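You operate a simulated robot arm through the tools that you are given. There is no shell and no other tool. Be economical: measure what you need, move in short steps, check, and stop when the job is done.

The job below is to be done with a simulated robot arm. You get a single attempt, and the scene is never put back.

JOB
Put the cream fuse that says "N4" from the top of the grey bench on the shelf under the red desk. Open the gears drawer, put the yellow gear on the top of the side bench away in the inside of the gears drawer and shut the drawer again. Take the double gear labelled "20/29" from the top of the side bench and put it on the envelope stack. Put the toner bottle that says "magenta" from the top of the side bench on the top of the grey workbench and the toner bottle that says "black" on the top of the packing table. Take the black gear marked "D6" from the top of the side bench and leave it on top of the small grey block there. Open the clips drawer, put the blue clip from the inside of the clips drawer on top of the red-banded small ream and shut the drawer again. Fetch the label labelled "workshop" from the left end of the gear bench and set it on the top of the blue cube. Do these in any order. Set down upright: toner bottle.

The check looks at the end state, three seconds after you hand in, the way a careful person would. Anything else that was tipped, shoved, dropped, spilled or broken makes it a failure.

ROBOT AND FRAMES
A 7-joint arm with a two-finger parallel gripper on a trunk, on a base that drives. Base frame: it is fixed to the floor where the robot stands at the start and does not move with it; the origin is under the middle of the robot, x ahead of it, y to its left, z up. Units: mm, rad, N and s.
With the tool pointing down near the work surface it reaches from about 100 to 920 mm from the robot's upright axis, wherever it stands. Its first joint turns from -2.897 to 2.897 rad. Places, roughly: black gear [-1250, -1250, 750]; blue clip (3x3x3 cm) [-2600, -1200, 500]; clips drawer [-2800, -1200, 600]; cream fuse [750, 0, 750]; double gear [-500, -1250, 750]; envelope stack [-750, -1500, 750]; gears drawer [-2800, -1200, 800]; inside of the gears drawer [-2800, -1300, 700]; label [-2000, 250, 750]; red-banded small ream [-3750, 1250, 500]; shelf under the red desk (137x13 cm) [-1640, 3520, 520]; small grey block [-1750, -1500, 750]; toner bottle [-1000, -1250, 1000]; top of the blue cube [-1200, 3800, 700]; top of the grey workbench (201x18 cm) [920, 1980, 820]; top of the packing table [-1400, 1100, 800]; yellow gear (5x5x3 cm) [-200, -1200, 800]. Payload 1.57 kg.
The tool frame sits at the grasp point between the pads (the TCP): z along the fingers, y along the line on which they close. The tips reach 30 mm beyond it. Largest opening 80 mm; finger width 17, thickness 12; the body of the gripper, 40 by 82 mm, starts 80 mm behind the TCP.
Orientation is that of the tool frame in the base frame, as a unit quaternion [x, y, z, w]. With the fingers straight down and closing along the base's y, the tool's x points along the base's -x, its y along +y and its z along -z.

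CONTROLS
- The arm moves only by the tool move_arm. Its argument "plan" is a list of rows, each a list of 6 numbers: the shift along the base's x, y, z in mm, then the turn, a rotation vector about the base's x, y, z in rad. In form: [[x, y, z, wx, wy, wz], ...]. A call has 1 to 8 rows; each row shifts and turns the commanded pose from where the row before left it. "fingers" is the finger opening in mm, from 0 to 80, set as the call begins (left out, the last holds). Rows are played at 5 a second. More than 50 mm and 0.15 rad between two rows, or a gripper value outside its range, and nothing of the call is played. Where a pose cannot be reached the arm comes as near as it can. A force on the tool above 40 N (or 10 N above the force at the start of the call, whichever is more), or a blocked arm, ends the call early, and 0.2 s more pass. Each finger travels about 153 mm/s and halts on what it meets, pressing with about 38 N; the grip force reading is that of the motor and also rises with nothing between the fingers. The clock runs only during rows and for 0.2 s after the last one: add rows that do not move to give the fingers time. It gives the time, the measured TCP pose, the force on the tool (base axes), the opening and the grip force at its end, in the units of the frame above (readings bear some noise), with the torque about the TCP (base axes, N m) and any sound that the robot's microphone picked up.
- Cameras (640 x 400 px; columns grow to the right, rows downward): "scene" is now at [-49.7, 113.6, 1381]; the picture's right is [-0.83, -0.56, 0.00], its down [-0.26, 0.38, -0.89] and it looks along [0.49, -0.74, -0.46] (base axes); focal length 214 px, centre (320, 200). "wrist" rides on the gripper at [72, -7, -122] in the tool frame; the picture's right is [0.09, 1.00, 0.00], its down [-0.84, 0.08, -0.54] and it looks along [-0.54, 0.05, 0.84] (tool axes); focal length 238 px, centre (320, 200). There is no depth. A picture from a camera that has moved, and an enlarged one, comes with that camera's place and axes in the base frame and with its lens.
- grab_frame(camera): a new picture of that camera. No time passes.
- base_move(legs): drives the robot by 1 to 6 legs, each [ahead, left, turn to the left] in mm, mm and rad, along the robot's own axes; the way and the turn of a leg run together, so that a leg with both is an arc; at most 1500 mm and 3.142 rad a leg. The arm and the cameras ride along, it lands a little off, and it stops where it bumps. It gives what a move gives.
- turn_head(pan, tilt): turns the head with the scene camera to pan (to the left, within 2.496 rad either way) and tilt (down, from -0.506 to 1.204), counted from straight ahead of the robot. It gives what a move gives.
- zoom(camera, box): a new picture of the part [left, top, right, bottom] of that camera's present view, enlarged. No time passes.
- finish_job(): hands the job in; it is judged then, once.

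Work in short steps. Places have to be worked out from the pictures, the camera data and where the tool is seen: move nearer, look again, correct. Check each grasp and each placing, and mend what went wrong. You have 525 turns and 288 pictures in all, those below and enlarged ones among them. Open the gripper and draw the arm clear of the work before you hand the job in, unless the task says otherwise; then end with one line.

The tools are called after "Emit:" as name(argument=value, ...) on one line, values as JSON. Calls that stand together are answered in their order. move_arm: Moves the arm, as the interface text tells. Its arguments: {"type":"object","properties":{"plan":{"type":"array","items":{"type":"array","items":{"type":"number"}}},"fingers":{"type":"number"}},"required":["plan"]} The other tools are called the same way: base_move (legs) drives the base; turn_head (pan, tilt) turns the head that bears the scene camera; grab_frame (camera) takes a picture; zoom (camera, box) takes an enlarged picture of a part of a camera's view; finish_job () hands the job in.

At the start:

```text
time_s: 0.0
ee_pos: [371.5, -500.1, 1101.9]
tool_rot: [0.0, 1.0, 0.0, 0.0]
contact_force: [-0.2, -0.8, 1.5]
ft_torque: [-0.01, 0.01, 0.01]
opening: 80.1
finger_force: 0.1
robot x, y, heading: [0.8, -0.6, -0.004]
head pan, tilt: [-0.981, 0.482]
```

scene: 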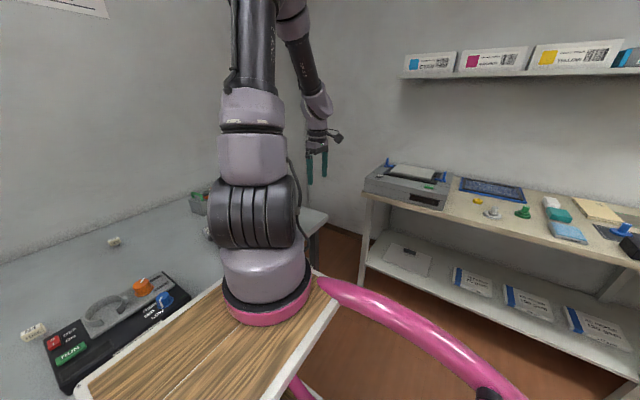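
wrist: 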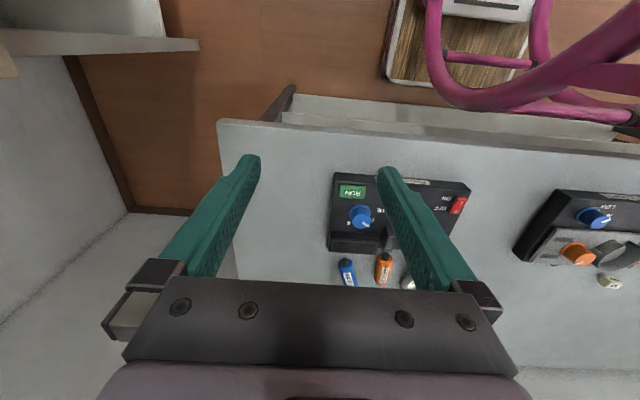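

I start by looking around: first the grey bench ahead with the fuses.

Emit:
turn_head(pan=0.0, tilt=0.6)

Emit:
grab_frame(camera="scene")

Emit:
turn_head(pan=-1.7, tilt=0.45)

Emit:
grab_frame(camera="scene")

Emit:
turn_head(pan=-2.45, tilt=0.3)

Emit:
grab_frame(camera="scene")

Emit:
turn_head(pan=2.45, tilt=0.3)

Emit:
grab_frame(camera="scene")

Emit:
turn_head(pan=1.4, tilt=0.3)

Emit:
grab_frame(camera="scene")

```text
time_s: 1.2
ee_pos: [372.5, -501.2, 1101.3]
tool_rot: [0.0, 1.0, 0.0, -0.001]
contact_force: [-0.1, -0.6, 0.2]
ft_torque: [0.03, 0.0, -0.01]
opening: 80.2
finger_force: 0.1
robot x, y, heading: [5.4, -1.4, -0.001]
head pan, tilt: [0.0, 0.6]
```

```text
285 pictures are left
camera scene: at [-12.2, 189.4, 1370.3], right [0.0, -1.0, 0.0], down [-0.56, 0.0, -0.83], along [0.83, 0.0, -0.56], focal length 214 px, centre (320, 200)
```

scene: 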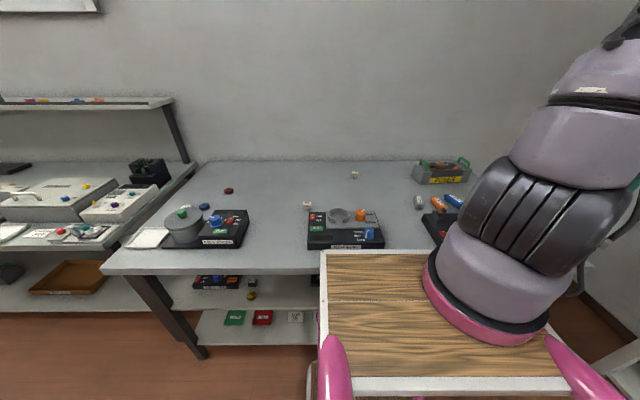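

```text
time_s: 3.0
ee_pos: [372.8, -500.0, 1102.4]
tool_rot: [0.0, 1.0, 0.0, 0.0]
contact_force: [0.1, -0.1, 0.8]
ft_torque: [-0.03, 0.03, 0.02]
opening: 80.0
finger_force: 0.1
robot x, y, heading: [2.8, 0.2, 0.001]
head pan, tilt: [-1.7, 0.45]
```

```text
284 pictures are left
camera scene: at [-112.3, 98.3, 1383.9], right [-0.99, 0.13, 0.0], down [0.06, 0.43, -0.9], along [-0.12, -0.89, -0.44], focal length 214 px, centre (320, 200)
```

scene: 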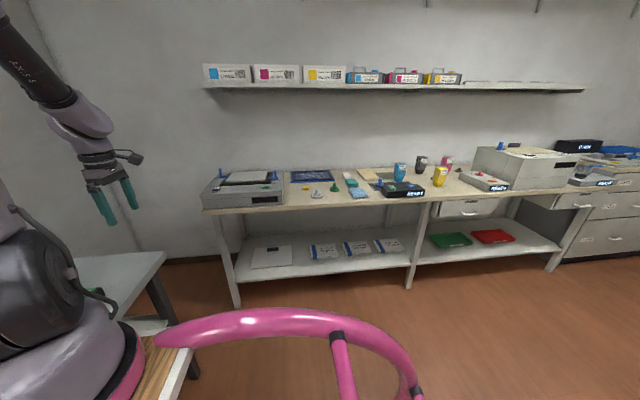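

```text
time_s: 4.1
ee_pos: [372.0, -502.0, 1102.8]
tool_rot: [0.001, 1.0, 0.0, 0.0]
contact_force: [0.3, -0.2, 0.6]
ft_torque: [-0.01, -0.01, -0.03]
opening: 79.9
finger_force: 0.1
robot x, y, heading: [-1.6, -1.2, -0.0]
head pan, tilt: [-2.45, 0.3]
```

```text
283 pictures are left
camera scene: at [-172.4, 129.9, 1397.8], right [-0.64, 0.77, 0.0], down [0.23, 0.19, -0.96], along [-0.74, -0.61, -0.3], focal length 214 px, centre (320, 200)
```

scene: 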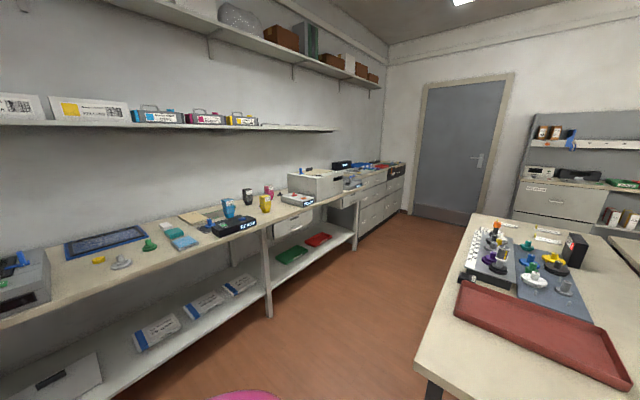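

```text
time_s: 8.0
ee_pos: [373.8, -500.6, 1102.9]
tool_rot: [0.001, 1.0, 0.0, 0.0]
contact_force: [0.0, -0.2, 0.6]
ft_torque: [0.0, -0.02, 0.0]
opening: 79.8
finger_force: 0.1
robot x, y, heading: [-0.3, -1.2, 0.005]
head pan, tilt: [2.45, 0.3]
```

```text
282 pictures are left
camera scene: at [-172.5, 249.0, 1397.8], right [0.64, 0.77, 0.0], down [0.23, -0.19, -0.96], along [-0.74, 0.61, -0.3], focal length 214 px, centre (320, 200)
```

scene: 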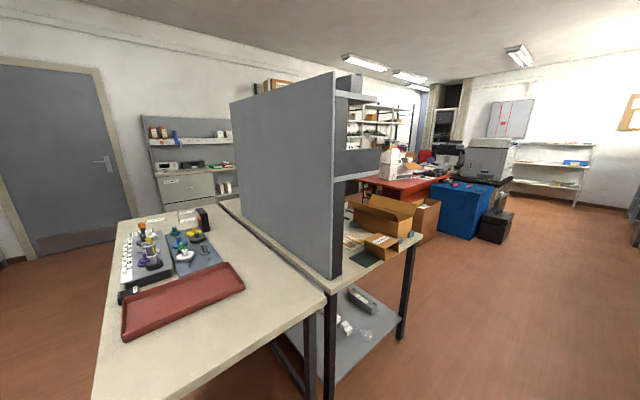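

```text
time_s: 9.2
ee_pos: [372.0, -500.1, 1101.5]
tool_rot: [0.0, 1.0, -0.001, 0.0]
contact_force: [-0.3, 0.6, -0.7]
ft_torque: [0.0, 0.0, 0.02]
opening: 79.8
finger_force: 0.0
robot x, y, heading: [-0.3, 2.6, 0.001]
head pan, tilt: [1.4, 0.3]
```

```text
281 pictures are left
camera scene: at [-84.7, 281.5, 1397.8], right [0.99, -0.17, 0.0], down [-0.05, -0.29, -0.96], along [0.16, 0.94, -0.3], focal length 214 px, centre (320, 200)
```

scene: 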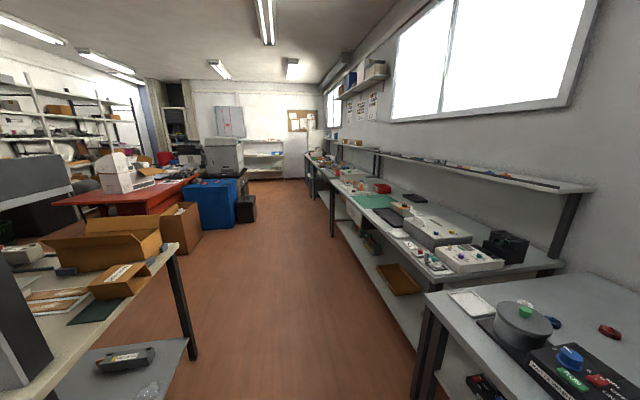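

The bench shows small cream objects near (306,205) and (354,175). I look ahead again and enlarge them.

Emit:
turn_head(pan=0.0, tilt=0.6)

Emit:
zoom(camera="scene", box=[200, 150, 390, 260])

Emit:
zoom(camera="scene", box=[290, 160, 370, 220])

Emit:
zoom(camera="scene", box=[380, 150, 480, 220])

```text
time_s: 10.8
ee_pos: [373.0, -499.7, 1101.8]
tool_rot: [0.0, 1.0, 0.0, -0.001]
contact_force: [0.6, -0.3, 0.3]
ft_torque: [-0.03, 0.02, 0.02]
opening: 80.1
finger_force: 0.0
robot x, y, heading: [0.8, 1.7, 0.005]
head pan, tilt: [0.0, 0.6]
```

```text
3.37 times, centred on (295, 205) of scene
camera zoom: at [-12.1, 189.5, 1370.3], right [0.0, -1.0, 0.0], down [-0.56, 0.0, -0.83], along [0.83, 0.0, -0.56], focal length 722 px, centre (404, 183)
```

zoom: 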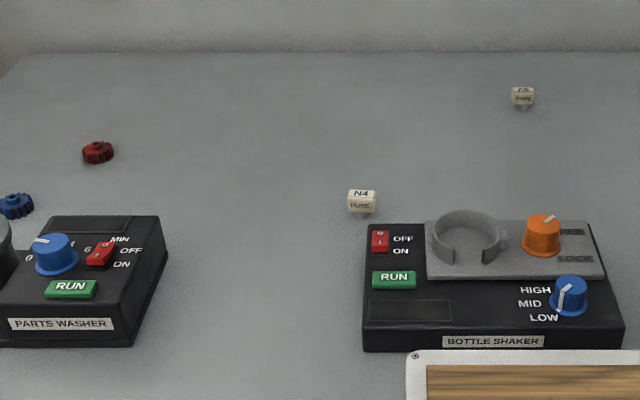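

```text
6.67 times, centred on (330, 190) of scene
camera zoom: at [-12.1, 189.5, 1370.3], right [0.0, -1.0, 0.0], down [-0.56, 0.0, -0.83], along [0.83, 0.0, -0.56], focal length 1430 px, centre (253, 267)
```

zoom: 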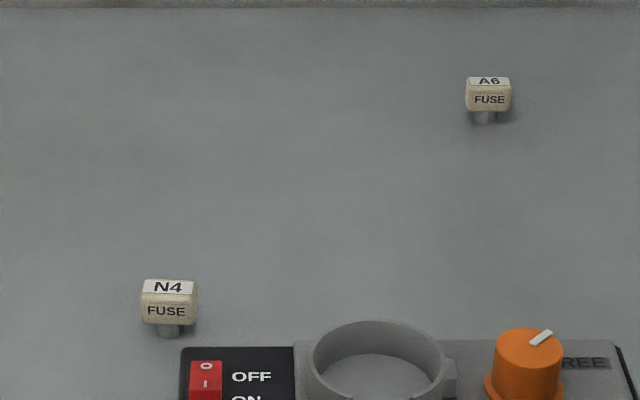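

```text
5.71 times, centred on (430, 185) of scene
camera zoom: at [-12.1, 189.5, 1370.3], right [0.0, -1.0, 0.0], down [-0.56, 0.0, -0.83], along [0.83, 0.0, -0.56], focal length 1226 px, centre (-309, 286)
```

zoom: 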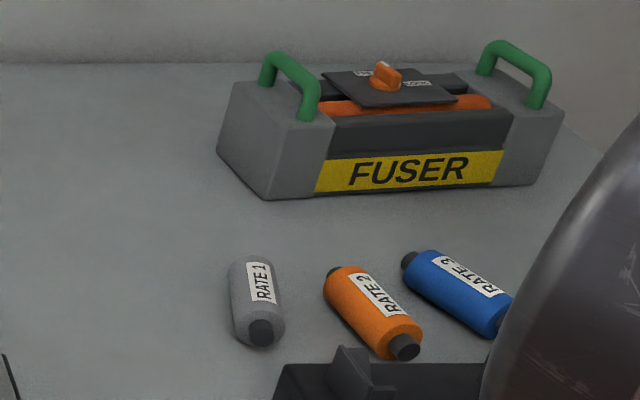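

N4 is the nearer cream fuse, at roughly (850, 250) if the bench top is near 740. I swing the arm out in front to view it with the wrist camera.

Emit:
move_arm(plan=[[22, 43, -5, 0, 0, 0], [22, 43, -5, 0, 0, 0], [22, 43, -5, 0, 0, 0], [22, 43, -5, 0, 0, 0], [22, 43, -5, 0, 0, 0], [22, 43, -5, 0, 0, 0], [22, 43, -5, 0, 0, 0], [22, 43, -5, 0, 0, 0]])

Emit:
move_arm(plan=[[22, 43, -5, 0, 0, 0], [22, 43, -5, 0, 0, 0], [22, 43, -5, 0, 0, 0], [22, 43, -5, 0, 0, 0], [22, 43, -5, 0, 0, 0], [22, 43, -5, 0, 0, 0], [22, 43, -5, 0, 0, 0], [0, 0, 0, 0, 0, 0]])

Emit:
grab_frame(camera="wrist")

Emit:
grab_frame(camera="scene")

```text
time_s: 12.6
ee_pos: [549.5, -157.4, 1064.3]
tool_rot: [0.0, 1.0, 0.0, 0.0]
contact_force: [-1.0, 0.5, 0.6]
ft_torque: [0.0, -0.02, -0.02]
opening: 80.2
finger_force: 0.0
robot x, y, heading: [-4.2, 1.4, 0.001]
head pan, tilt: [0.0, 0.6]
```

```text
time_s: 14.4
ee_pos: [704.4, 146.8, 1025.8]
tool_rot: [0.0, 1.0, 0.0, 0.0]
contact_force: [-0.4, 0.0, -0.4]
ft_torque: [0.0, 0.01, -0.01]
opening: 79.9
finger_force: 0.0
robot x, y, heading: [2.4, -0.5, -0.002]
head pan, tilt: [0.0, 0.6]
```

```text
277 pictures are left
camera wrist: at [630.8, 139.2, 1148.0], right [-0.09, 1.0, 0.0], down [0.84, 0.08, 0.54], along [0.54, 0.05, -0.84], focal length 238 px, centre (320, 200)
```

wrist: 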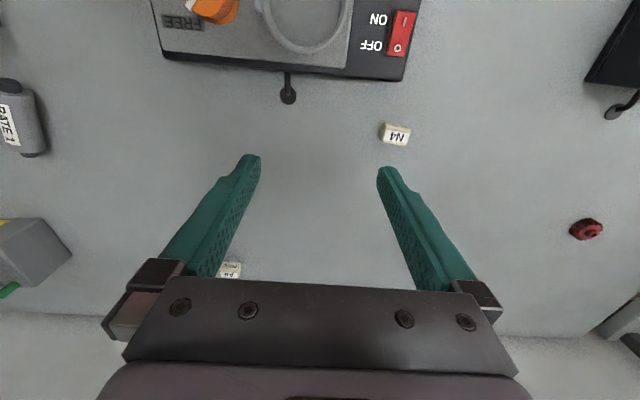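

```text
276 pictures are left
camera scene: at [-12.3, 189.6, 1370.3], right [0.0, -1.0, 0.0], down [-0.56, 0.0, -0.83], along [0.83, 0.0, -0.56], focal length 214 px, centre (320, 200)
```

scene: 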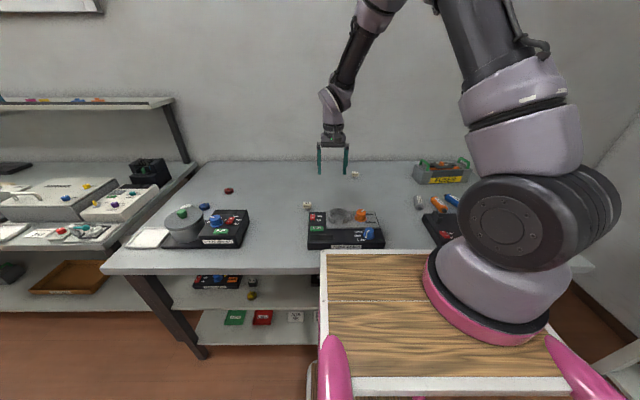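

Triangulated: fuse head at about (715, 242, 853), bench top about 829. Moving above it.

Emit:
move_arm(plan=[[6, 48, 0, 0, 0, 0], [5, 47, 0, 0, 0, 0], [0, 0, -50, 0, 0, 0], [0, 0, -30, 0, 0, 0]])

Emit:
grab_frame(camera="wrist")

```text
time_s: 15.4
ee_pos: [712.6, 240.2, 948.3]
tool_rot: [0.0, 1.0, 0.0, 0.001]
contact_force: [0.7, 0.1, 0.1]
ft_torque: [0.0, -0.02, 0.0]
opening: 80.1
finger_force: 0.0
robot x, y, heading: [0.7, -1.5, 0.003]
head pan, tilt: [0.0, 0.6]
```

```text
275 pictures are left
camera wrist: at [639.8, 232.9, 1069.7], right [-0.09, 1.0, 0.0], down [0.84, 0.08, 0.54], along [0.54, 0.05, -0.84], focal length 238 px, centre (320, 200)
```

wrist: 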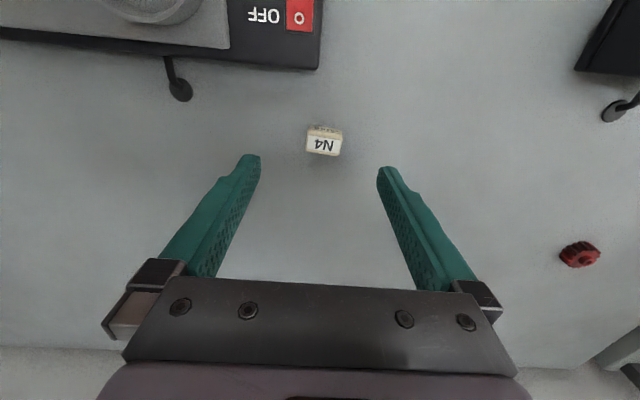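

The fuse lies centred between the fingers' line; I descend and close.

Emit:
move_arm(plan=[[2, 3, -45, 0, 0, 0], [0, 0, -38, 0, 0, 0], [0, 0, 0, 0, 0, 0]])

Emit:
move_arm(plan=[[0, 0, 0, 0, 0, 0], [0, 0, 0, 0, 0, 0], [0, 0, 0, 0, 0, 0]], fingers=5)

Emit:
grab_frame(camera="wrist")

```text
time_s: 16.2
ee_pos: [713.6, 242.5, 865.0]
tool_rot: [0.0, 1.0, 0.0, 0.0]
contact_force: [-1.1, 0.0, 0.2]
ft_torque: [0.06, 0.01, -0.01]
opening: 80.3
finger_force: 0.1
robot x, y, heading: [-0.8, -0.6, -0.001]
head pan, tilt: [0.0, 0.6]
```

```text
time_s: 17.0
ee_pos: [713.0, 241.8, 864.7]
tool_rot: [0.0, 1.0, 0.001, -0.001]
contact_force: [0.3, 0.6, 0.7]
ft_torque: [0.01, 0.02, 0.02]
opening: 32.9
finger_force: 38.1
robot x, y, heading: [-1.9, 1.0, 0.002]
head pan, tilt: [0.0, 0.6]
```

```text
274 pictures are left
camera wrist: at [641.2, 235.7, 986.6], right [-0.09, 1.0, 0.0], down [0.84, 0.08, 0.54], along [0.54, 0.05, -0.84], focal length 238 px, centre (320, 200)
```

wrist: 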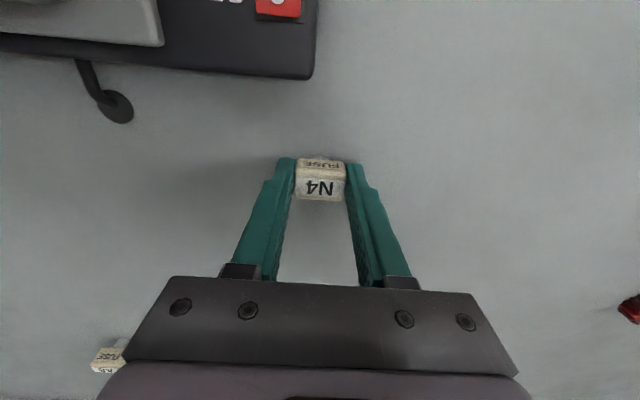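

The fuse is held (32.9 mm opening). I lift it and draw it in for driving.

Emit:
move_arm(plan=[[0, 0, 50, 0, 0, 0], [0, 0, 50, 0, 0, 0], [0, 0, 50, 0, 0, 0], [-20, -10, 44, 0, 0, 0], [-40, -30, 0, 0, 0, 0], [-40, -30, 0, 0, 0, 0], [-40, -30, 0, 0, 0, 0], [-40, -30, 0, 0, 0, 0]])

Emit:
move_arm(plan=[[-35, -35, 0, 0, 0, 0], [-35, -35, 0, 0, 0, 0], [-10, -40, 0, 0, 0, 0], [0, 0, 0, 0, 0, 0]])

Emit:
base_move(legs=[[-170, 0, 0], [0, 0, 1.571]])

Emit:
turn_head(pan=0.3, tilt=0.4)

Emit:
grab_frame(camera="scene")

```text
time_s: 18.8
ee_pos: [536.9, 113.8, 1060.3]
tool_rot: [-0.001, 1.0, 0.001, 0.0]
contact_force: [-0.3, 0.1, -1.6]
ft_torque: [-0.01, 0.06, 0.02]
opening: 32.6
finger_force: 38.1
robot x, y, heading: [1.0, 1.2, 0.002]
head pan, tilt: [0.0, 0.6]
```

```text
time_s: 19.8
ee_pos: [492.8, 23.3, 1070.2]
tool_rot: [0.0, 1.0, 0.0, -0.001]
contact_force: [0.1, -0.1, 0.4]
ft_torque: [0.0, -0.02, -0.01]
opening: 32.7
finger_force: 38.3
out of reach, approached as far as the arm can: row 2, 3
robot x, y, heading: [-2.0, 3.4, -0.002]
head pan, tilt: [0.0, 0.6]
```

```text
time_s: 25.1
ee_pos: [-196.0, 493.5, 1069.9]
tool_rot: [0.709, -0.705, 0.001, 0.0]
contact_force: [0.3, 0.4, -0.8]
ft_torque: [0.01, -0.01, -0.01]
opening: 32.6
finger_force: 38.1
robot x, y, heading: [-166.1, 0.8, 1.572]
head pan, tilt: [0.0, 0.6]
```

```text
time_s: 25.9
ee_pos: [-194.0, 494.1, 1068.4]
tool_rot: [0.709, -0.705, 0.002, 0.0]
contact_force: [0.2, -0.4, -1.0]
ft_torque: [-0.02, -0.03, 0.01]
opening: 32.5
finger_force: 37.5
robot x, y, heading: [-167.5, 1.0, 1.576]
head pan, tilt: [0.3, 0.4]
```

```text
273 pictures are left
camera scene: at [-386.3, -12.9, 1388.5], right [0.95, 0.3, 0.0], down [0.12, -0.37, -0.92], along [-0.28, 0.88, -0.39], focal length 214 px, centre (320, 200)
```

scene: 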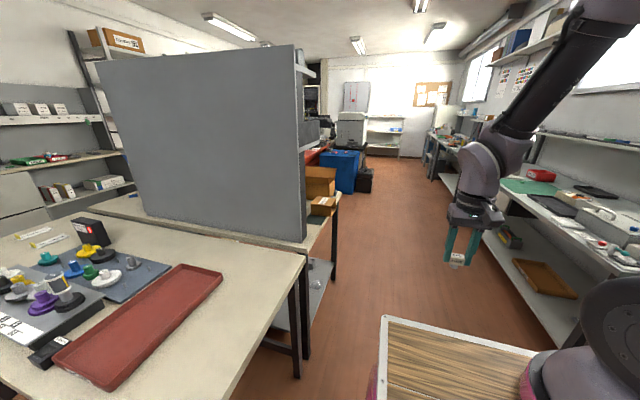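

The aisle ahead is free. I drive 2 m along it and look at the red desk.

Emit:
base_move(legs=[[1500, 0, 0], [600, 0, 0]])

Emit:
turn_head(pan=0.6, tilt=0.35)

Emit:
grab_frame(camera="scene")

```text
time_s: 36.1
ee_pos: [-188.6, 2556.5, 1070.7]
tool_rot: [-0.704, 0.71, -0.001, -0.001]
contact_force: [0.3, -0.3, 0.1]
ft_torque: [-0.03, 0.04, 0.0]
opening: 32.5
finger_force: 38.0
robot x, y, heading: [-166.0, 2063.9, 1.56]
head pan, tilt: [0.3, 0.4]
```

```text
time_s: 36.9
ee_pos: [-188.3, 2557.7, 1069.0]
tool_rot: [-0.703, 0.711, 0.0, 0.0]
contact_force: [0.3, 0.5, -0.5]
ft_torque: [0.01, 0.03, -0.01]
opening: 32.4
finger_force: 38.0
robot x, y, heading: [-166.5, 2063.0, 1.559]
head pan, tilt: [0.6, 0.351]
```

```text
272 pictures are left
camera scene: at [-412.4, 2042.5, 1393.1], right [0.83, 0.56, 0.0], down [0.19, -0.29, -0.94], along [-0.52, 0.78, -0.34], focal length 214 px, centre (320, 200)
```

scene: 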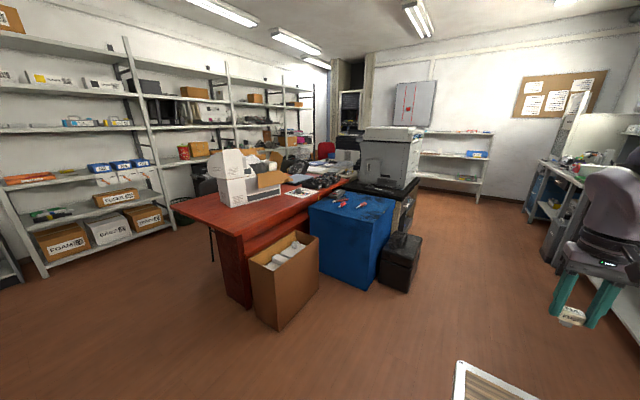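

I enlarge the desk side to find the shelf under it.

Emit:
zoom(camera="scene", box=[170, 140, 430, 300])

```text
2.46 times, centred on (300, 220) of scene
camera zoom: at [-412.4, 2042.5, 1393.1], right [0.83, 0.56, 0.0], down [0.19, -0.29, -0.94], along [-0.52, 0.78, -0.34], focal length 528 px, centre (369, 151)
```

zoom: 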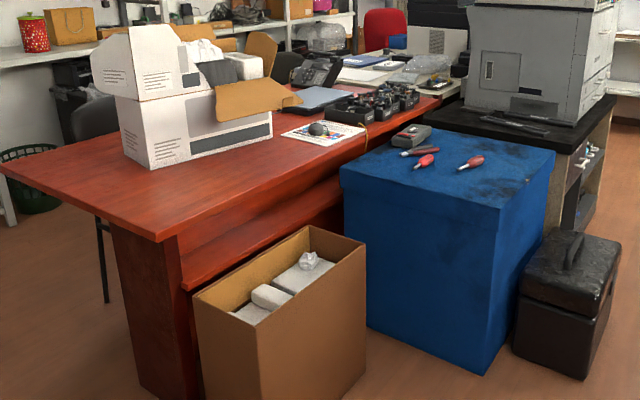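

The shelf is a red ledge (z≈520) under the desk's overhang, its exposed end around (-1600, 2850). I approach diagonally towards it and look closer before inserting.

Emit:
base_move(legs=[[0, 0, 1.06], [600, -14, 0]])

Emit:
turn_head(pan=-0.1, tilt=0.7)

Emit:
grab_frame(camera="scene")

Emit:
grab_frame(camera="wrist")

```text
time_s: 43.0
ee_pos: [-1117.4, 2612.4, 1071.3]
tool_rot: [0.964, -0.267, 0.001, 0.001]
contact_force: [0.1, 0.2, -0.5]
ft_torque: [-0.03, 0.01, -0.02]
opening: 32.8
finger_force: 38.5
robot x, y, heading: [-684.2, 2379.6, 2.6]
head pan, tilt: [0.6, 0.351]
```

```text
time_s: 44.1
ee_pos: [-1119.0, 2611.6, 1069.1]
tool_rot: [0.964, -0.267, 0.001, 0.0]
contact_force: [0.6, 0.1, -0.9]
ft_torque: [0.0, 0.02, 0.06]
opening: 32.7
finger_force: 37.4
robot x, y, heading: [-680.8, 2378.6, 2.603]
head pan, tilt: [-0.099, 0.7]
```

```text
270 pictures are left
camera scene: at [-762.3, 2216.4, 1361.7], right [0.59, 0.8, 0.0], down [0.52, -0.38, -0.77], along [-0.61, 0.46, -0.64], focal length 214 px, centre (320, 200)
```

scene: 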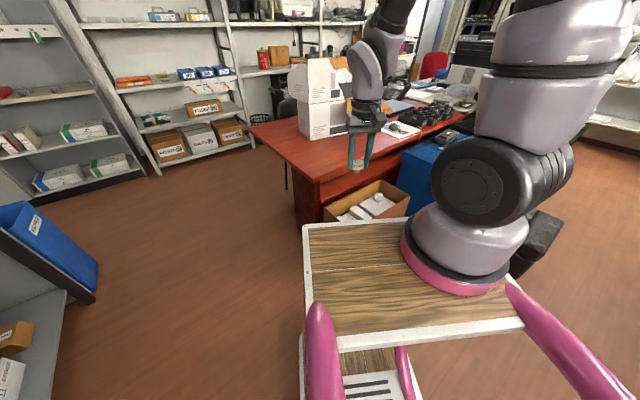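

```text
269 pictures are left
camera wrist: at [-1054.2, 2581.6, 1191.1], right [-0.43, -0.9, 0.0], down [-0.76, 0.36, 0.54], along [-0.49, 0.23, -0.84], focal length 238 px, centre (320, 200)
```

wrist: 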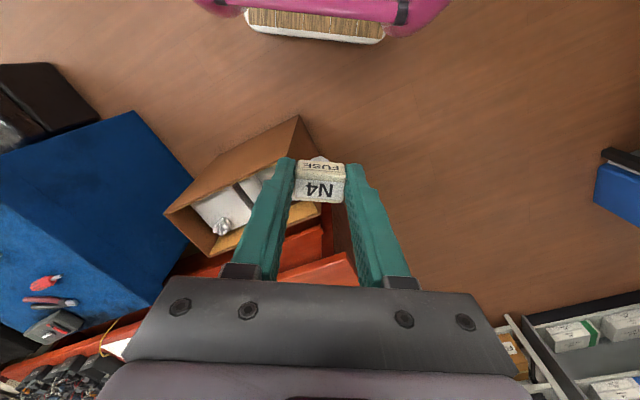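

Two-view fixes: shelf z≈522 with front edge x≈-1548 starting at y≈2808; desk edge x≈-1500, z≈710; open box top z≈600 spanning x -1390..-1165, y 2700..3155. I reposition to the shelf's near end to slant the tool in past the box.

Emit:
base_move(legs=[[0, 369, 0], [300, 0, 0], [0, 0, -0.45]])

Emit:
turn_head(pan=0.1, tilt=0.7)

Emit:
grab_frame(camera="scene")

Emit:
grab_frame(camera="wrist")

```text
time_s: 49.4
ee_pos: [-1418.3, 2630.4, 1070.4]
tool_rot: [0.878, -0.479, 0.001, 0.001]
contact_force: [0.7, -0.4, 0.3]
ft_torque: [-0.02, -0.01, 0.01]
opening: 32.6
finger_force: 38.3
robot x, y, heading: [-1133.4, 2226.6, 2.14]
head pan, tilt: [-0.099, 0.7]
```

```text
time_s: 50.1
ee_pos: [-1418.4, 2630.8, 1069.7]
tool_rot: [0.878, -0.479, 0.0, 0.0]
contact_force: [-0.3, -0.9, -0.4]
ft_torque: [0.0, 0.01, 0.02]
opening: 32.7
finger_force: 37.8
robot x, y, heading: [-1133.1, 2232.6, 2.14]
head pan, tilt: [0.099, 0.7]
```

```text
268 pictures are left
camera scene: at [-1290.5, 2108.3, 1361.7], right [0.78, 0.62, 0.0], down [0.4, -0.51, -0.76], along [-0.47, 0.6, -0.64], focal length 214 px, centre (320, 200)
```

scene: 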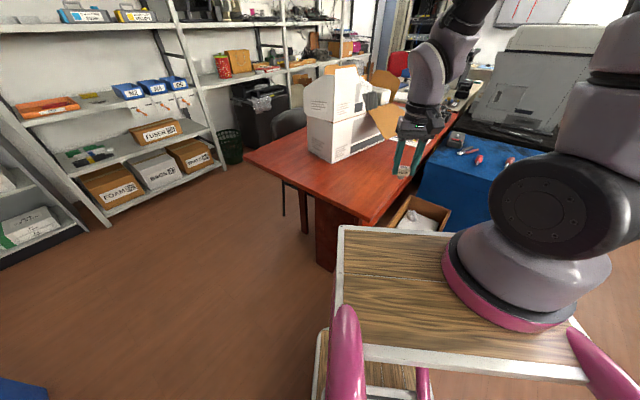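

```text
267 pictures are left
camera wrist: at [-1375.4, 2574.0, 1191.1], right [-0.79, -0.62, 0.0], down [-0.52, 0.66, 0.54], along [-0.33, 0.43, -0.84], focal length 238 px, centre (320, 200)
```

wrist: 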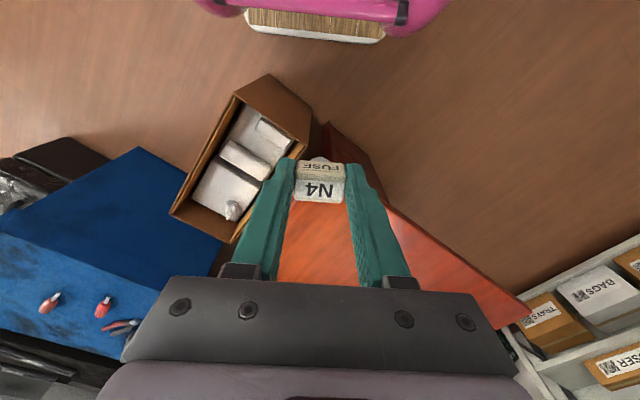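

I zoom in on the box/shelf area of the wrist view to separate rim from base.

Emit:
zoom(camera="wrist", box=[150, 60, 420, 290])

Emit:
zoom(camera="scene", box=[290, 120, 470, 250])

```text
1.74 times, centred on (285, 175) of wrist
camera zoom: at [-1375.4, 2574.0, 1191.1], right [-0.79, -0.62, 0.0], down [-0.52, 0.66, 0.54], along [-0.33, 0.43, -0.84], focal length 414 px, centre (381, 244)
```

zoom: 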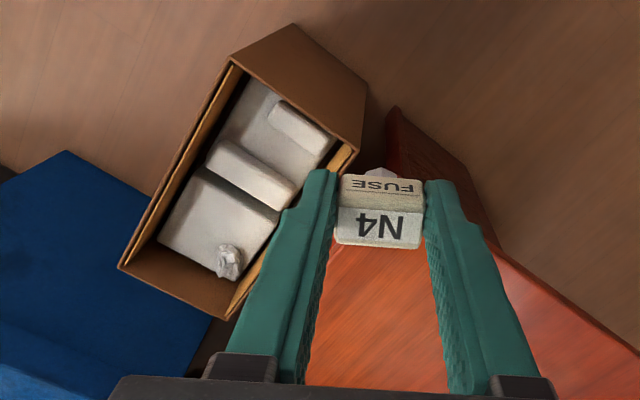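

```text
3.08 times, centred on (380, 185) of scene
camera zoom: at [-1290.5, 2108.3, 1361.7], right [0.78, 0.62, 0.0], down [0.4, -0.51, -0.76], along [-0.47, 0.6, -0.64], focal length 660 px, centre (135, 246)
```

zoom: 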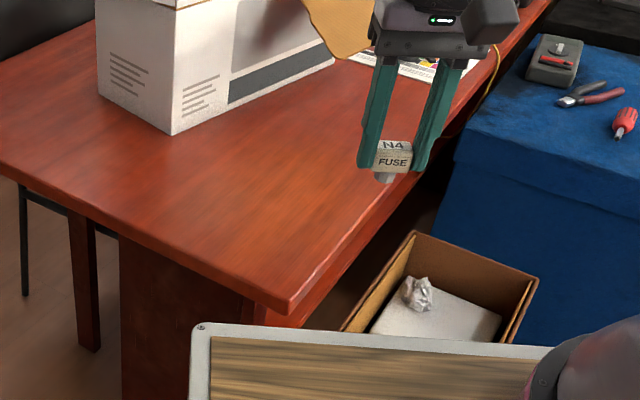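

Clarified: box rim z≈500, below the shelf; desk edge x≈-1513, underside ≈700; shelf front x≈-1548. I turn the tool to point diagonally at the desk, 35° below horizontal.

Emit:
move_arm(plan=[[0, 0, 0, 0, 0, 0.12], [0, 0, 0, 0, 0, 0.12], [0, 0, 0, 0, 0, 0.118], [0, 0, 0, 0.0822, 0.1096, 0], [0, 0, 0, 0.0822, 0.1096, 0], [0, 0, 0, 0.0822, 0.1096, 0], [0, 0, 0, 0.0822, 0.1096, 0]])

Emit:
move_arm(plan=[[0, 20, -45, 0.0822, 0.1096, 0], [0, 20, -45, 0.0822, 0.1096, 0], [0, 20, -45, 0.0822, 0.1096, 0], [0, 20, -45, 0, 0, 0], [0, 20, -45, 0, 0, 0], [0, 20, -45, 0, 0, 0], [-10, 20, -45, 0, 0, 0]])

Emit:
grab_frame(camera="wrist")

Emit:
grab_frame(camera="scene")

```text
time_s: 51.7
ee_pos: [-1506.0, 2685.8, 1109.0]
tool_rot: [0.92, -0.306, -0.233, -0.08]
contact_force: [0.6, -1.1, -1.0]
ft_torque: [0.03, 0.04, -0.05]
opening: 32.7
finger_force: 38.1
out of reach, approached as far as the arm can: row 4, 5, 6, 7
robot x, y, heading: [-1131.0, 2231.1, 2.142]
head pan, tilt: [0.099, 0.7]
```

```text
refused: row 7 steps farther than a row can; nothing moved
```

```text
264 pictures are left
camera wrist: at [-1405.5, 2618.3, 1181.1], right [-0.53, -0.85, -0.05], down [-0.43, 0.22, 0.88], along [-0.73, 0.49, -0.48], focal length 238 px, centre (320, 200)
```

wrist: 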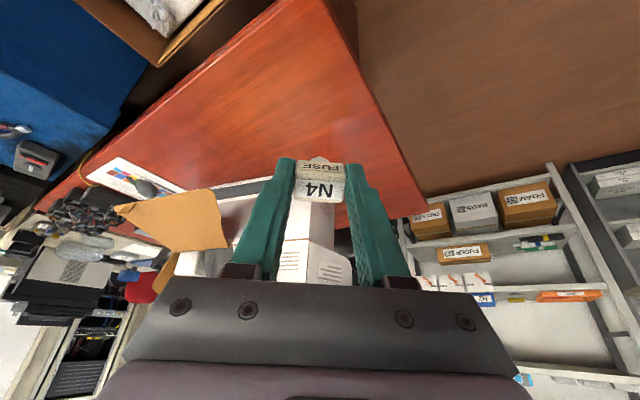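

```text
263 pictures are left
camera scene: at [-1291.0, 2107.2, 1361.5], right [0.78, 0.62, 0.0], down [0.4, -0.5, -0.77], along [-0.47, 0.6, -0.64], focal length 214 px, centre (320, 200)
```

scene: 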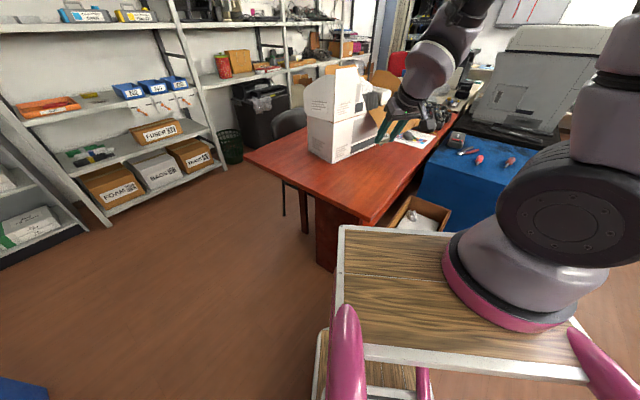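

The tilt is limited so high and close in. I move out over free floor beside the desk, go lower, then tilt.

Emit:
move_arm(plan=[[40, 5, 0, 0, 0, 0], [45, 5, 0, 0, 0, 0], [45, 5, -10, 0, 0, 0], [0, 0, -50, 0, 0, 0], [0, 0, -50, 0, 0, 0], [0, 0, -50, 0, 0, 0], [0, 0, -50, 0, 0, 0], [0, 0, -50, 0, 0, 0]])

```text
time_s: 53.5
ee_pos: [-1445.6, 2783.2, 892.7]
tool_rot: [0.919, -0.307, -0.233, -0.08]
contact_force: [0.6, 0.6, 1.2]
ft_torque: [-0.02, 0.02, 0.0]
opening: 32.5
finger_force: 38.2
out of reach, approached as far as the arm can: row 1, 2, 3, 4, 5, 6
robot x, y, heading: [-1132.1, 2229.3, 2.139]
head pan, tilt: [0.099, 0.7]
```

Emit:
move_arm(plan=[[0, 0, -50, 0, 0, 0], [0, 0, -50, 0, 0, 0], [0, 0, -20, 0.06, 0.08, 0], [0, 0, -20, 0.06, 0.08, 0], [0, 0, -20, 0.06, 0.08, 0], [0, 0, -20, 0.06, 0.08, 0], [0, 0, -20, 0.03, 0.04, 0]])

Emit:
grab_frame(camera="wrist")

Emit:
grab_frame(camera="scene")

```text
time_s: 55.1
ee_pos: [-1446.4, 2781.2, 693.3]
tool_rot: [0.844, -0.282, -0.432, -0.146]
contact_force: [0.7, -0.1, 0.2]
ft_torque: [-0.03, -0.04, 0.02]
opening: 32.8
finger_force: 38.1
robot x, y, heading: [-1133.9, 2229.0, 2.141]
head pan, tilt: [0.099, 0.7]
```

```text
262 pictures are left
camera wrist: at [-1331.2, 2701.0, 706.6], right [-0.56, -0.83, -0.08], down [-0.09, -0.03, 1.0], along [-0.83, 0.56, -0.05], focal length 238 px, centre (320, 200)
```

wrist: 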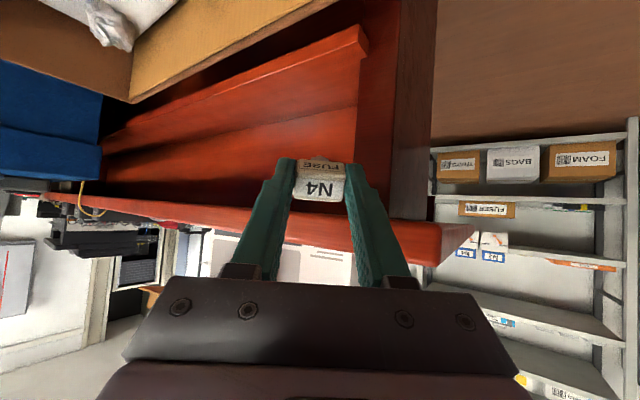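

```text
261 pictures are left
camera scene: at [-1290.6, 2108.2, 1361.7], right [0.78, 0.62, 0.0], down [0.4, -0.51, -0.76], along [-0.47, 0.6, -0.64], focal length 214 px, centre (320, 200)
```

scene: 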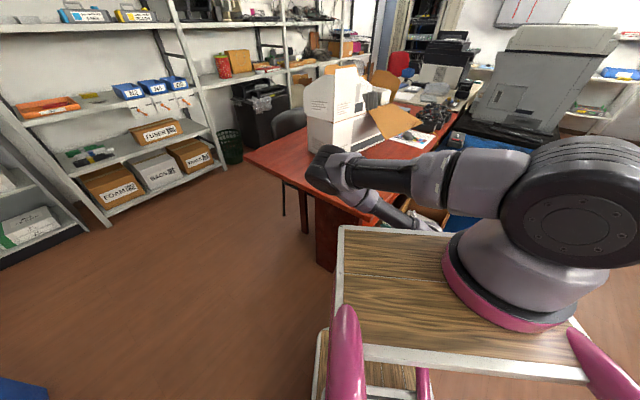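

The upside-down wrist view clearly shows the ledge, its backboard and end panel. I advance along the slant towards it in two parts.

Emit:
move_arm(plan=[[-28, 25, -26, 0, 0, 0], [-28, 25, -26, 0, 0, 0], [-28, 25, -26, 0, 0, 0], [0, 0, 0, 0, 0, 0]])

Emit:
grab_frame(camera="wrist")

Emit:
grab_frame(camera="scene")

```text
time_s: 56.1
ee_pos: [-1529.4, 2857.0, 614.8]
tool_rot: [0.844, -0.282, -0.432, -0.145]
contact_force: [-0.1, -0.4, 0.0]
ft_torque: [0.03, -0.02, 0.01]
opening: 32.5
finger_force: 37.5
robot x, y, heading: [-1131.4, 2228.2, 2.141]
head pan, tilt: [0.099, 0.7]
```

```text
260 pictures are left
camera wrist: at [-1414.3, 2776.8, 627.2], right [-0.56, -0.83, -0.08], down [-0.09, -0.03, 1.0], along [-0.83, 0.56, -0.05], focal length 238 px, centre (320, 200)
```

wrist: 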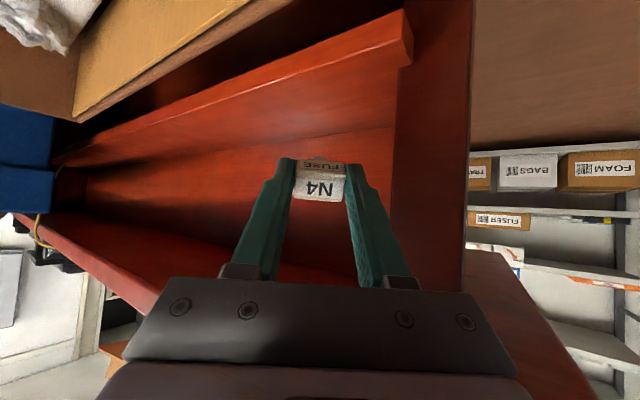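

```text
259 pictures are left
camera scene: at [-1290.5, 2108.2, 1361.7], right [0.78, 0.62, 0.0], down [0.4, -0.51, -0.76], along [-0.47, 0.6, -0.64], focal length 214 px, centre (320, 200)
```

scene: 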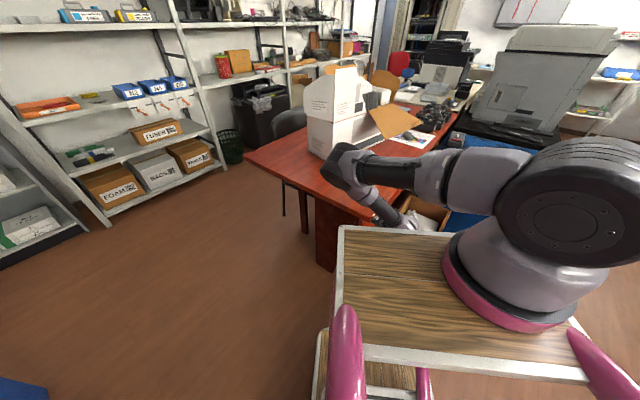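

Clear all around; continuing to just above the shelf surface.

Emit:
move_arm(plan=[[-24, 24, -19, 0, 0, 0], [-24, 24, -19, 0, 0, 0], [-20, 20, -12, 0, 0, 0], [0, 0, 0, 0, 0, 0]])

Emit:
grab_frame(camera="wrist")

```text
time_s: 57.1
ee_pos: [-1595.7, 2924.8, 563.3]
tool_rot: [0.844, -0.282, -0.432, -0.146]
contact_force: [-0.7, 0.9, -0.6]
ft_torque: [0.0, -0.05, 0.03]
opening: 32.5
finger_force: 38.1
robot x, y, heading: [-1131.6, 2227.1, 2.141]
head pan, tilt: [0.099, 0.7]
```

```text
258 pictures are left
camera wrist: at [-1481.6, 2845.6, 575.2], right [-0.56, -0.83, -0.08], down [-0.09, -0.03, 1.0], along [-0.83, 0.56, -0.05], focal length 238 px, centre (320, 200)
```

wrist: 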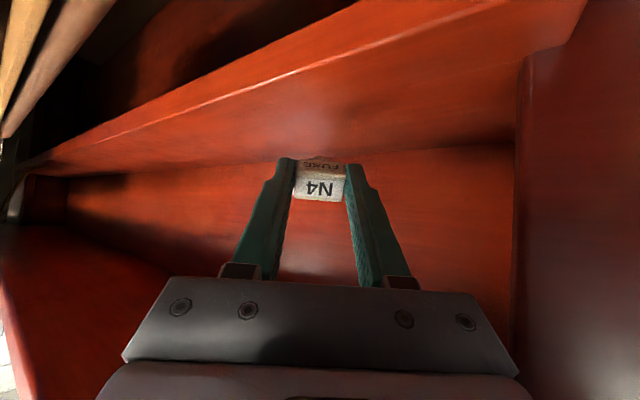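

I ease down until a light contact shows.

Emit:
move_arm(plan=[[0, 0, -4, 0, 0, 0], [0, 0, -3, 0, 0, 0], [0, 0, -3, 0, 0, 0], [0, 0, 0, 0, 0, 0]])

Emit:
grab_frame(camera="wrist")

```text
time_s: 58.1
ee_pos: [-1594.6, 2925.1, 556.3]
tool_rot: [0.844, -0.283, -0.432, -0.147]
contact_force: [0.3, -1.0, 0.4]
ft_torque: [0.03, 0.03, 0.01]
opening: 32.8
finger_force: 37.6
robot x, y, heading: [-1127.6, 2227.8, 2.144]
head pan, tilt: [0.099, 0.7]
```

```text
257 pictures are left
camera wrist: at [-1480.0, 2845.7, 569.2], right [-0.56, -0.82, -0.08], down [-0.09, -0.04, 1.0], along [-0.82, 0.56, -0.05], focal length 238 px, centre (320, 200)
```

wrist: 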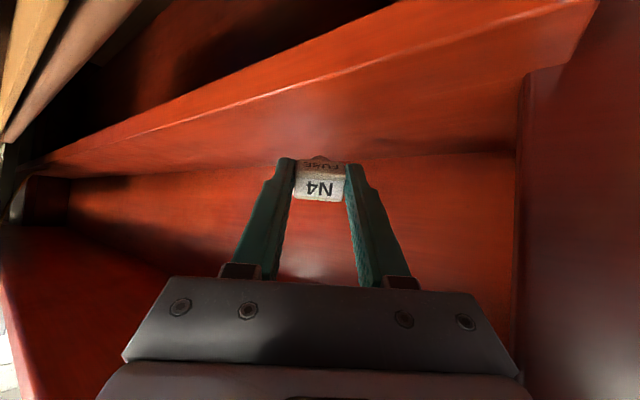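

Emit:
move_arm(plan=[[0, 0, -4, 0, 0, 0], [0, 0, -4, 0, 0, 0], [0, 0, -4, 0, 0, 0], [0, 0, 0, 0, 0, 0]])

```text
time_s: 59.1
ee_pos: [-1592.6, 2923.2, 545.9]
tool_rot: [0.844, -0.283, -0.431, -0.148]
contact_force: [1.0, 1.1, -0.4]
ft_torque: [-0.02, -0.01, 0.0]
opening: 32.8
finger_force: 38.3
robot x, y, heading: [-1134.7, 2228.7, 2.142]
head pan, tilt: [0.099, 0.7]
```

Emit:
move_arm(plan=[[0, 0, -4, 0, 0, 0], [0, 0, -4, 0, 0, 0], [0, 0, -4, 0, 0, 0], [0, 0, 0, 0, 0, 0]])

Emit:
grab_frame(camera="wrist")

```text
time_s: 60.1
ee_pos: [-1592.3, 2923.2, 536.6]
tool_rot: [0.844, -0.282, -0.432, -0.148]
contact_force: [-1.6, -5.2, 32.9]
ft_torque: [0.42, 0.96, 0.15]
opening: 32.7
finger_force: 38.6
robot x, y, heading: [-1128.8, 2227.9, 2.14]
head pan, tilt: [0.099, 0.7]
```

```text
256 pictures are left
camera wrist: at [-1476.9, 2843.7, 548.7], right [-0.56, -0.82, -0.08], down [-0.09, -0.04, 1.0], along [-0.82, 0.57, -0.05], focal length 238 px, centre (320, 200)
```

wrist: 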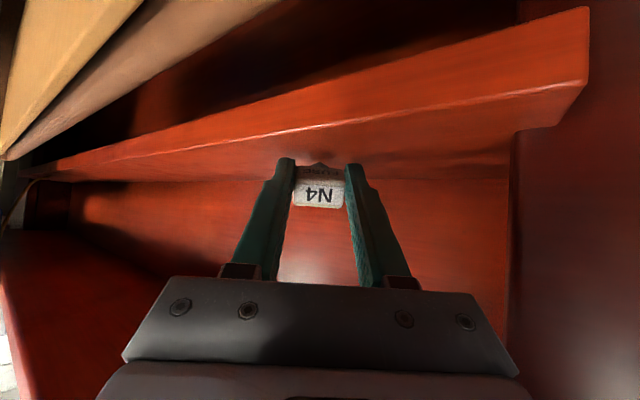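

Contact (33 N) at z≈537. I relieve 2 mm, open, and look.

Emit:
move_arm(plan=[[0, 0, 2, 0, 0, 0], [0, 0, 0, 0, 0, 0]])

Emit:
move_arm(plan=[[0, 0, 0, 0, 0, 0], [0, 0, 0, 0, 0, 0], [0, 0, 0, 0, 0, 0]], fingers=65)

Emit:
grab_frame(camera="wrist")

```text
time_s: 60.7
ee_pos: [-1591.6, 2924.7, 536.9]
tool_rot: [0.843, -0.284, -0.431, -0.149]
contact_force: [-5.9, 1.1, 38.8]
ft_torque: [0.48, 1.23, 0.06]
opening: 32.6
finger_force: 38.8
robot x, y, heading: [-1132.7, 2229.7, 2.142]
head pan, tilt: [0.099, 0.7]
```

```text
time_s: 61.0
ee_pos: [-1587.1, 2926.6, 538.1]
tool_rot: [0.842, -0.288, -0.43, -0.153]
contact_force: [39.2, -13.3, 58.3]
ft_torque: [-0.92, 0.92, 0.56]
opening: 53.1
finger_force: 0.1
robot x, y, heading: [-1130.8, 2229.0, 2.141]
head pan, tilt: [0.099, 0.7]
stopped in row 1: the force on the tool passed its limit at 134 N (the readings are from after the stop); the commanded pose is now the measured one
```

```text
255 pictures are left
camera wrist: at [-1473.8, 2847.2, 549.0], right [-0.57, -0.82, -0.08], down [-0.09, -0.04, 0.99], along [-0.82, 0.57, -0.05], focal length 238 px, centre (320, 200)
```

wrist: 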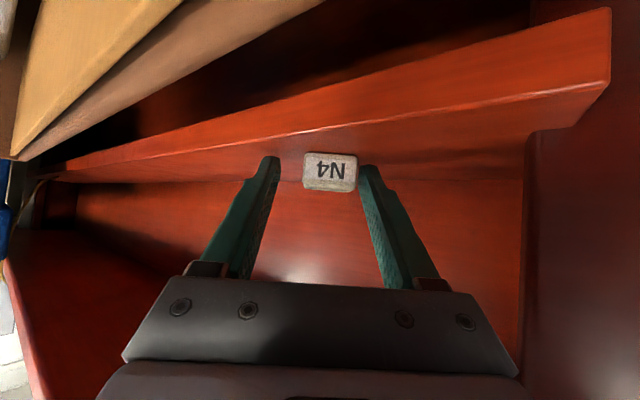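

The fuse is released on the shelf. I raise and back out along the slant.

Emit:
move_arm(plan=[[2, -1, 6, 0, 0, 0], [4, -3, 8, 0, 0, 0], [24, -18, 18, 0, 0, 0], [0, 0, 0, 0, 0, 0]])

Emit:
grab_frame(camera="wrist")

```text
time_s: 62.0
ee_pos: [-1562.4, 2905.8, 564.4]
tool_rot: [0.844, -0.285, -0.429, -0.149]
contact_force: [-0.1, -0.2, -0.6]
ft_torque: [0.0, -0.02, 0.02]
opening: 64.7
finger_force: 0.0
robot x, y, heading: [-1132.1, 2226.7, 2.144]
head pan, tilt: [0.099, 0.7]
```

```text
254 pictures are left
camera wrist: at [-1447.9, 2824.6, 578.5], right [-0.56, -0.82, -0.08], down [-0.09, -0.03, 0.99], along [-0.82, 0.57, -0.06], focal length 238 px, centre (320, 200)
```

wrist: 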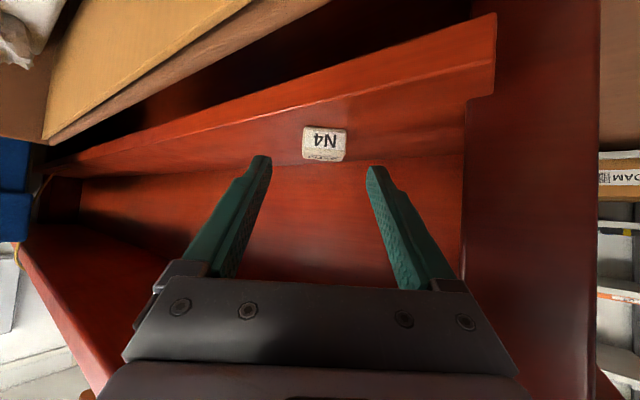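

The fuse rests on the shelf. I withdraw along the same path and straighten the tool.

Emit:
move_arm(plan=[[23, -22, 26, 0, 0, 0], [23, -25, 26, 0, 0, 0], [23, -25, 26, 0, 0, 0], [23, -25, 26, 0, 0, 0], [23, -25, 26, 0, 0, 0], [0, 0, 30, -0.06, -0.08, 0], [0, 0, 30, -0.06, -0.08, 0], [0, 0, 30, -0.06, -0.08, 0]])

Emit:
move_arm(plan=[[0, -5, 40, -0.06, -0.08, 0], [0, -5, 40, -0.06, -0.08, 0], [0, -5, 40, -0.06, -0.08, 0], [0, -5, 40, -0.06, -0.08, 0], [0, -10, 40, -0.06, -0.08, 0], [0, -10, 40, -0.06, -0.08, 0], [0, -10, 30, -0.03, -0.04, 0], [0, 0, 0, 0, 0, 0]])

```text
time_s: 63.8
ee_pos: [-1444.1, 2782.4, 783.9]
tool_rot: [0.9, -0.302, -0.297, -0.104]
contact_force: [0.2, 0.0, 0.4]
ft_torque: [0.02, 0.0, 0.02]
opening: 65.0
finger_force: 0.0
robot x, y, heading: [-1131.4, 2231.4, 2.141]
head pan, tilt: [0.099, 0.7]
```

```text
time_s: 65.6
ee_pos: [-1446.3, 2732.9, 1056.7]
tool_rot: [0.949, -0.316, 0.006, -0.006]
contact_force: [-0.5, 0.6, -0.8]
ft_torque: [-0.02, -0.03, 0.01]
opening: 65.0
finger_force: 0.1
robot x, y, heading: [-1131.4, 2229.7, 2.143]
head pan, tilt: [0.099, 0.7]
```

Now I look to the west side for a route to the label and drawers.

Emit:
turn_head(pan=1.3, tilt=0.3)

Emit:
grab_frame(camera="scene")

```text
time_s: 67.0
ee_pos: [-1447.2, 2732.8, 1056.3]
tool_rot: [0.949, -0.317, 0.006, -0.006]
contact_force: [0.6, -0.2, 0.9]
ft_torque: [0.02, 0.02, 0.0]
opening: 64.9
finger_force: 0.1
robot x, y, heading: [-1133.0, 2229.3, 2.144]
head pan, tilt: [1.3, 0.3]
```

```text
253 pictures are left
camera scene: at [-1327.0, 2014.2, 1397.8], right [-0.29, 0.96, 0.0], down [0.28, 0.09, -0.96], along [-0.91, -0.28, -0.3], focal length 214 px, centre (320, 200)
```

scene: 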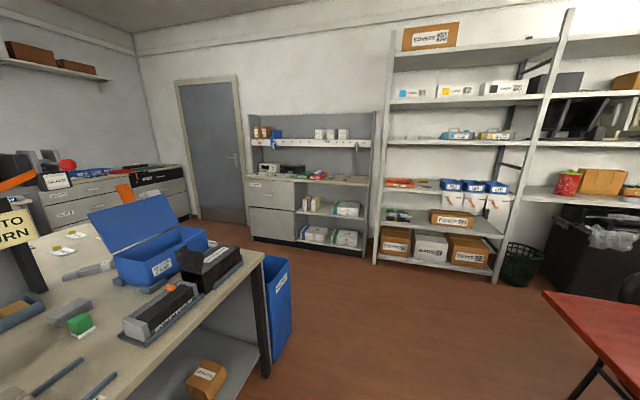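

The west side is open floor. I drive west along y≈2230, turn to face south, and go down to about y=300.

Emit:
base_move(legs=[[505, 785, 0], [505, 785, 0], [0, 0, 2.57], [1400, 0, 0], [500, 0, 0]])

Emit:
turn_head(pan=0.0, tilt=0.4)

Emit:
grab_frame(camera="scene")

```text
time_s: 78.4
ee_pos: [-3435.3, 2554.3, 1043.9]
tool_rot: [0.99, -0.133, 0.036, 0.009]
contact_force: [0.4, -0.4, 0.6]
ft_torque: [0.0, -0.02, -0.03]
opening: 64.9
finger_force: 0.1
robot x, y, heading: [-2986.1, 2261.8, 2.649]
head pan, tilt: [1.3, 0.3]
stopped in leg 3: the robot was blocked; the commanded pose is now the measured one
```

```text
time_s: 79.8
ee_pos: [-3434.9, 2554.2, 1044.3]
tool_rot: [0.99, -0.133, 0.037, 0.009]
contact_force: [-0.6, 0.4, -0.1]
ft_torque: [0.0, -0.01, -0.02]
opening: 64.9
finger_force: 0.0
robot x, y, heading: [-2984.0, 2260.8, 2.648]
head pan, tilt: [0.0, 0.4]
```

```text
252 pictures are left
camera scene: at [-3062.8, 2091.3, 1389.2], right [0.47, 0.88, 0.0], down [0.34, -0.18, -0.92], along [-0.81, 0.43, -0.39], focal length 214 px, centre (320, 200)
```

scene: 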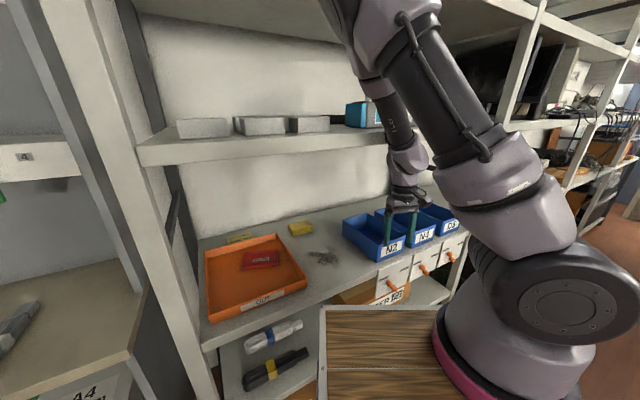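

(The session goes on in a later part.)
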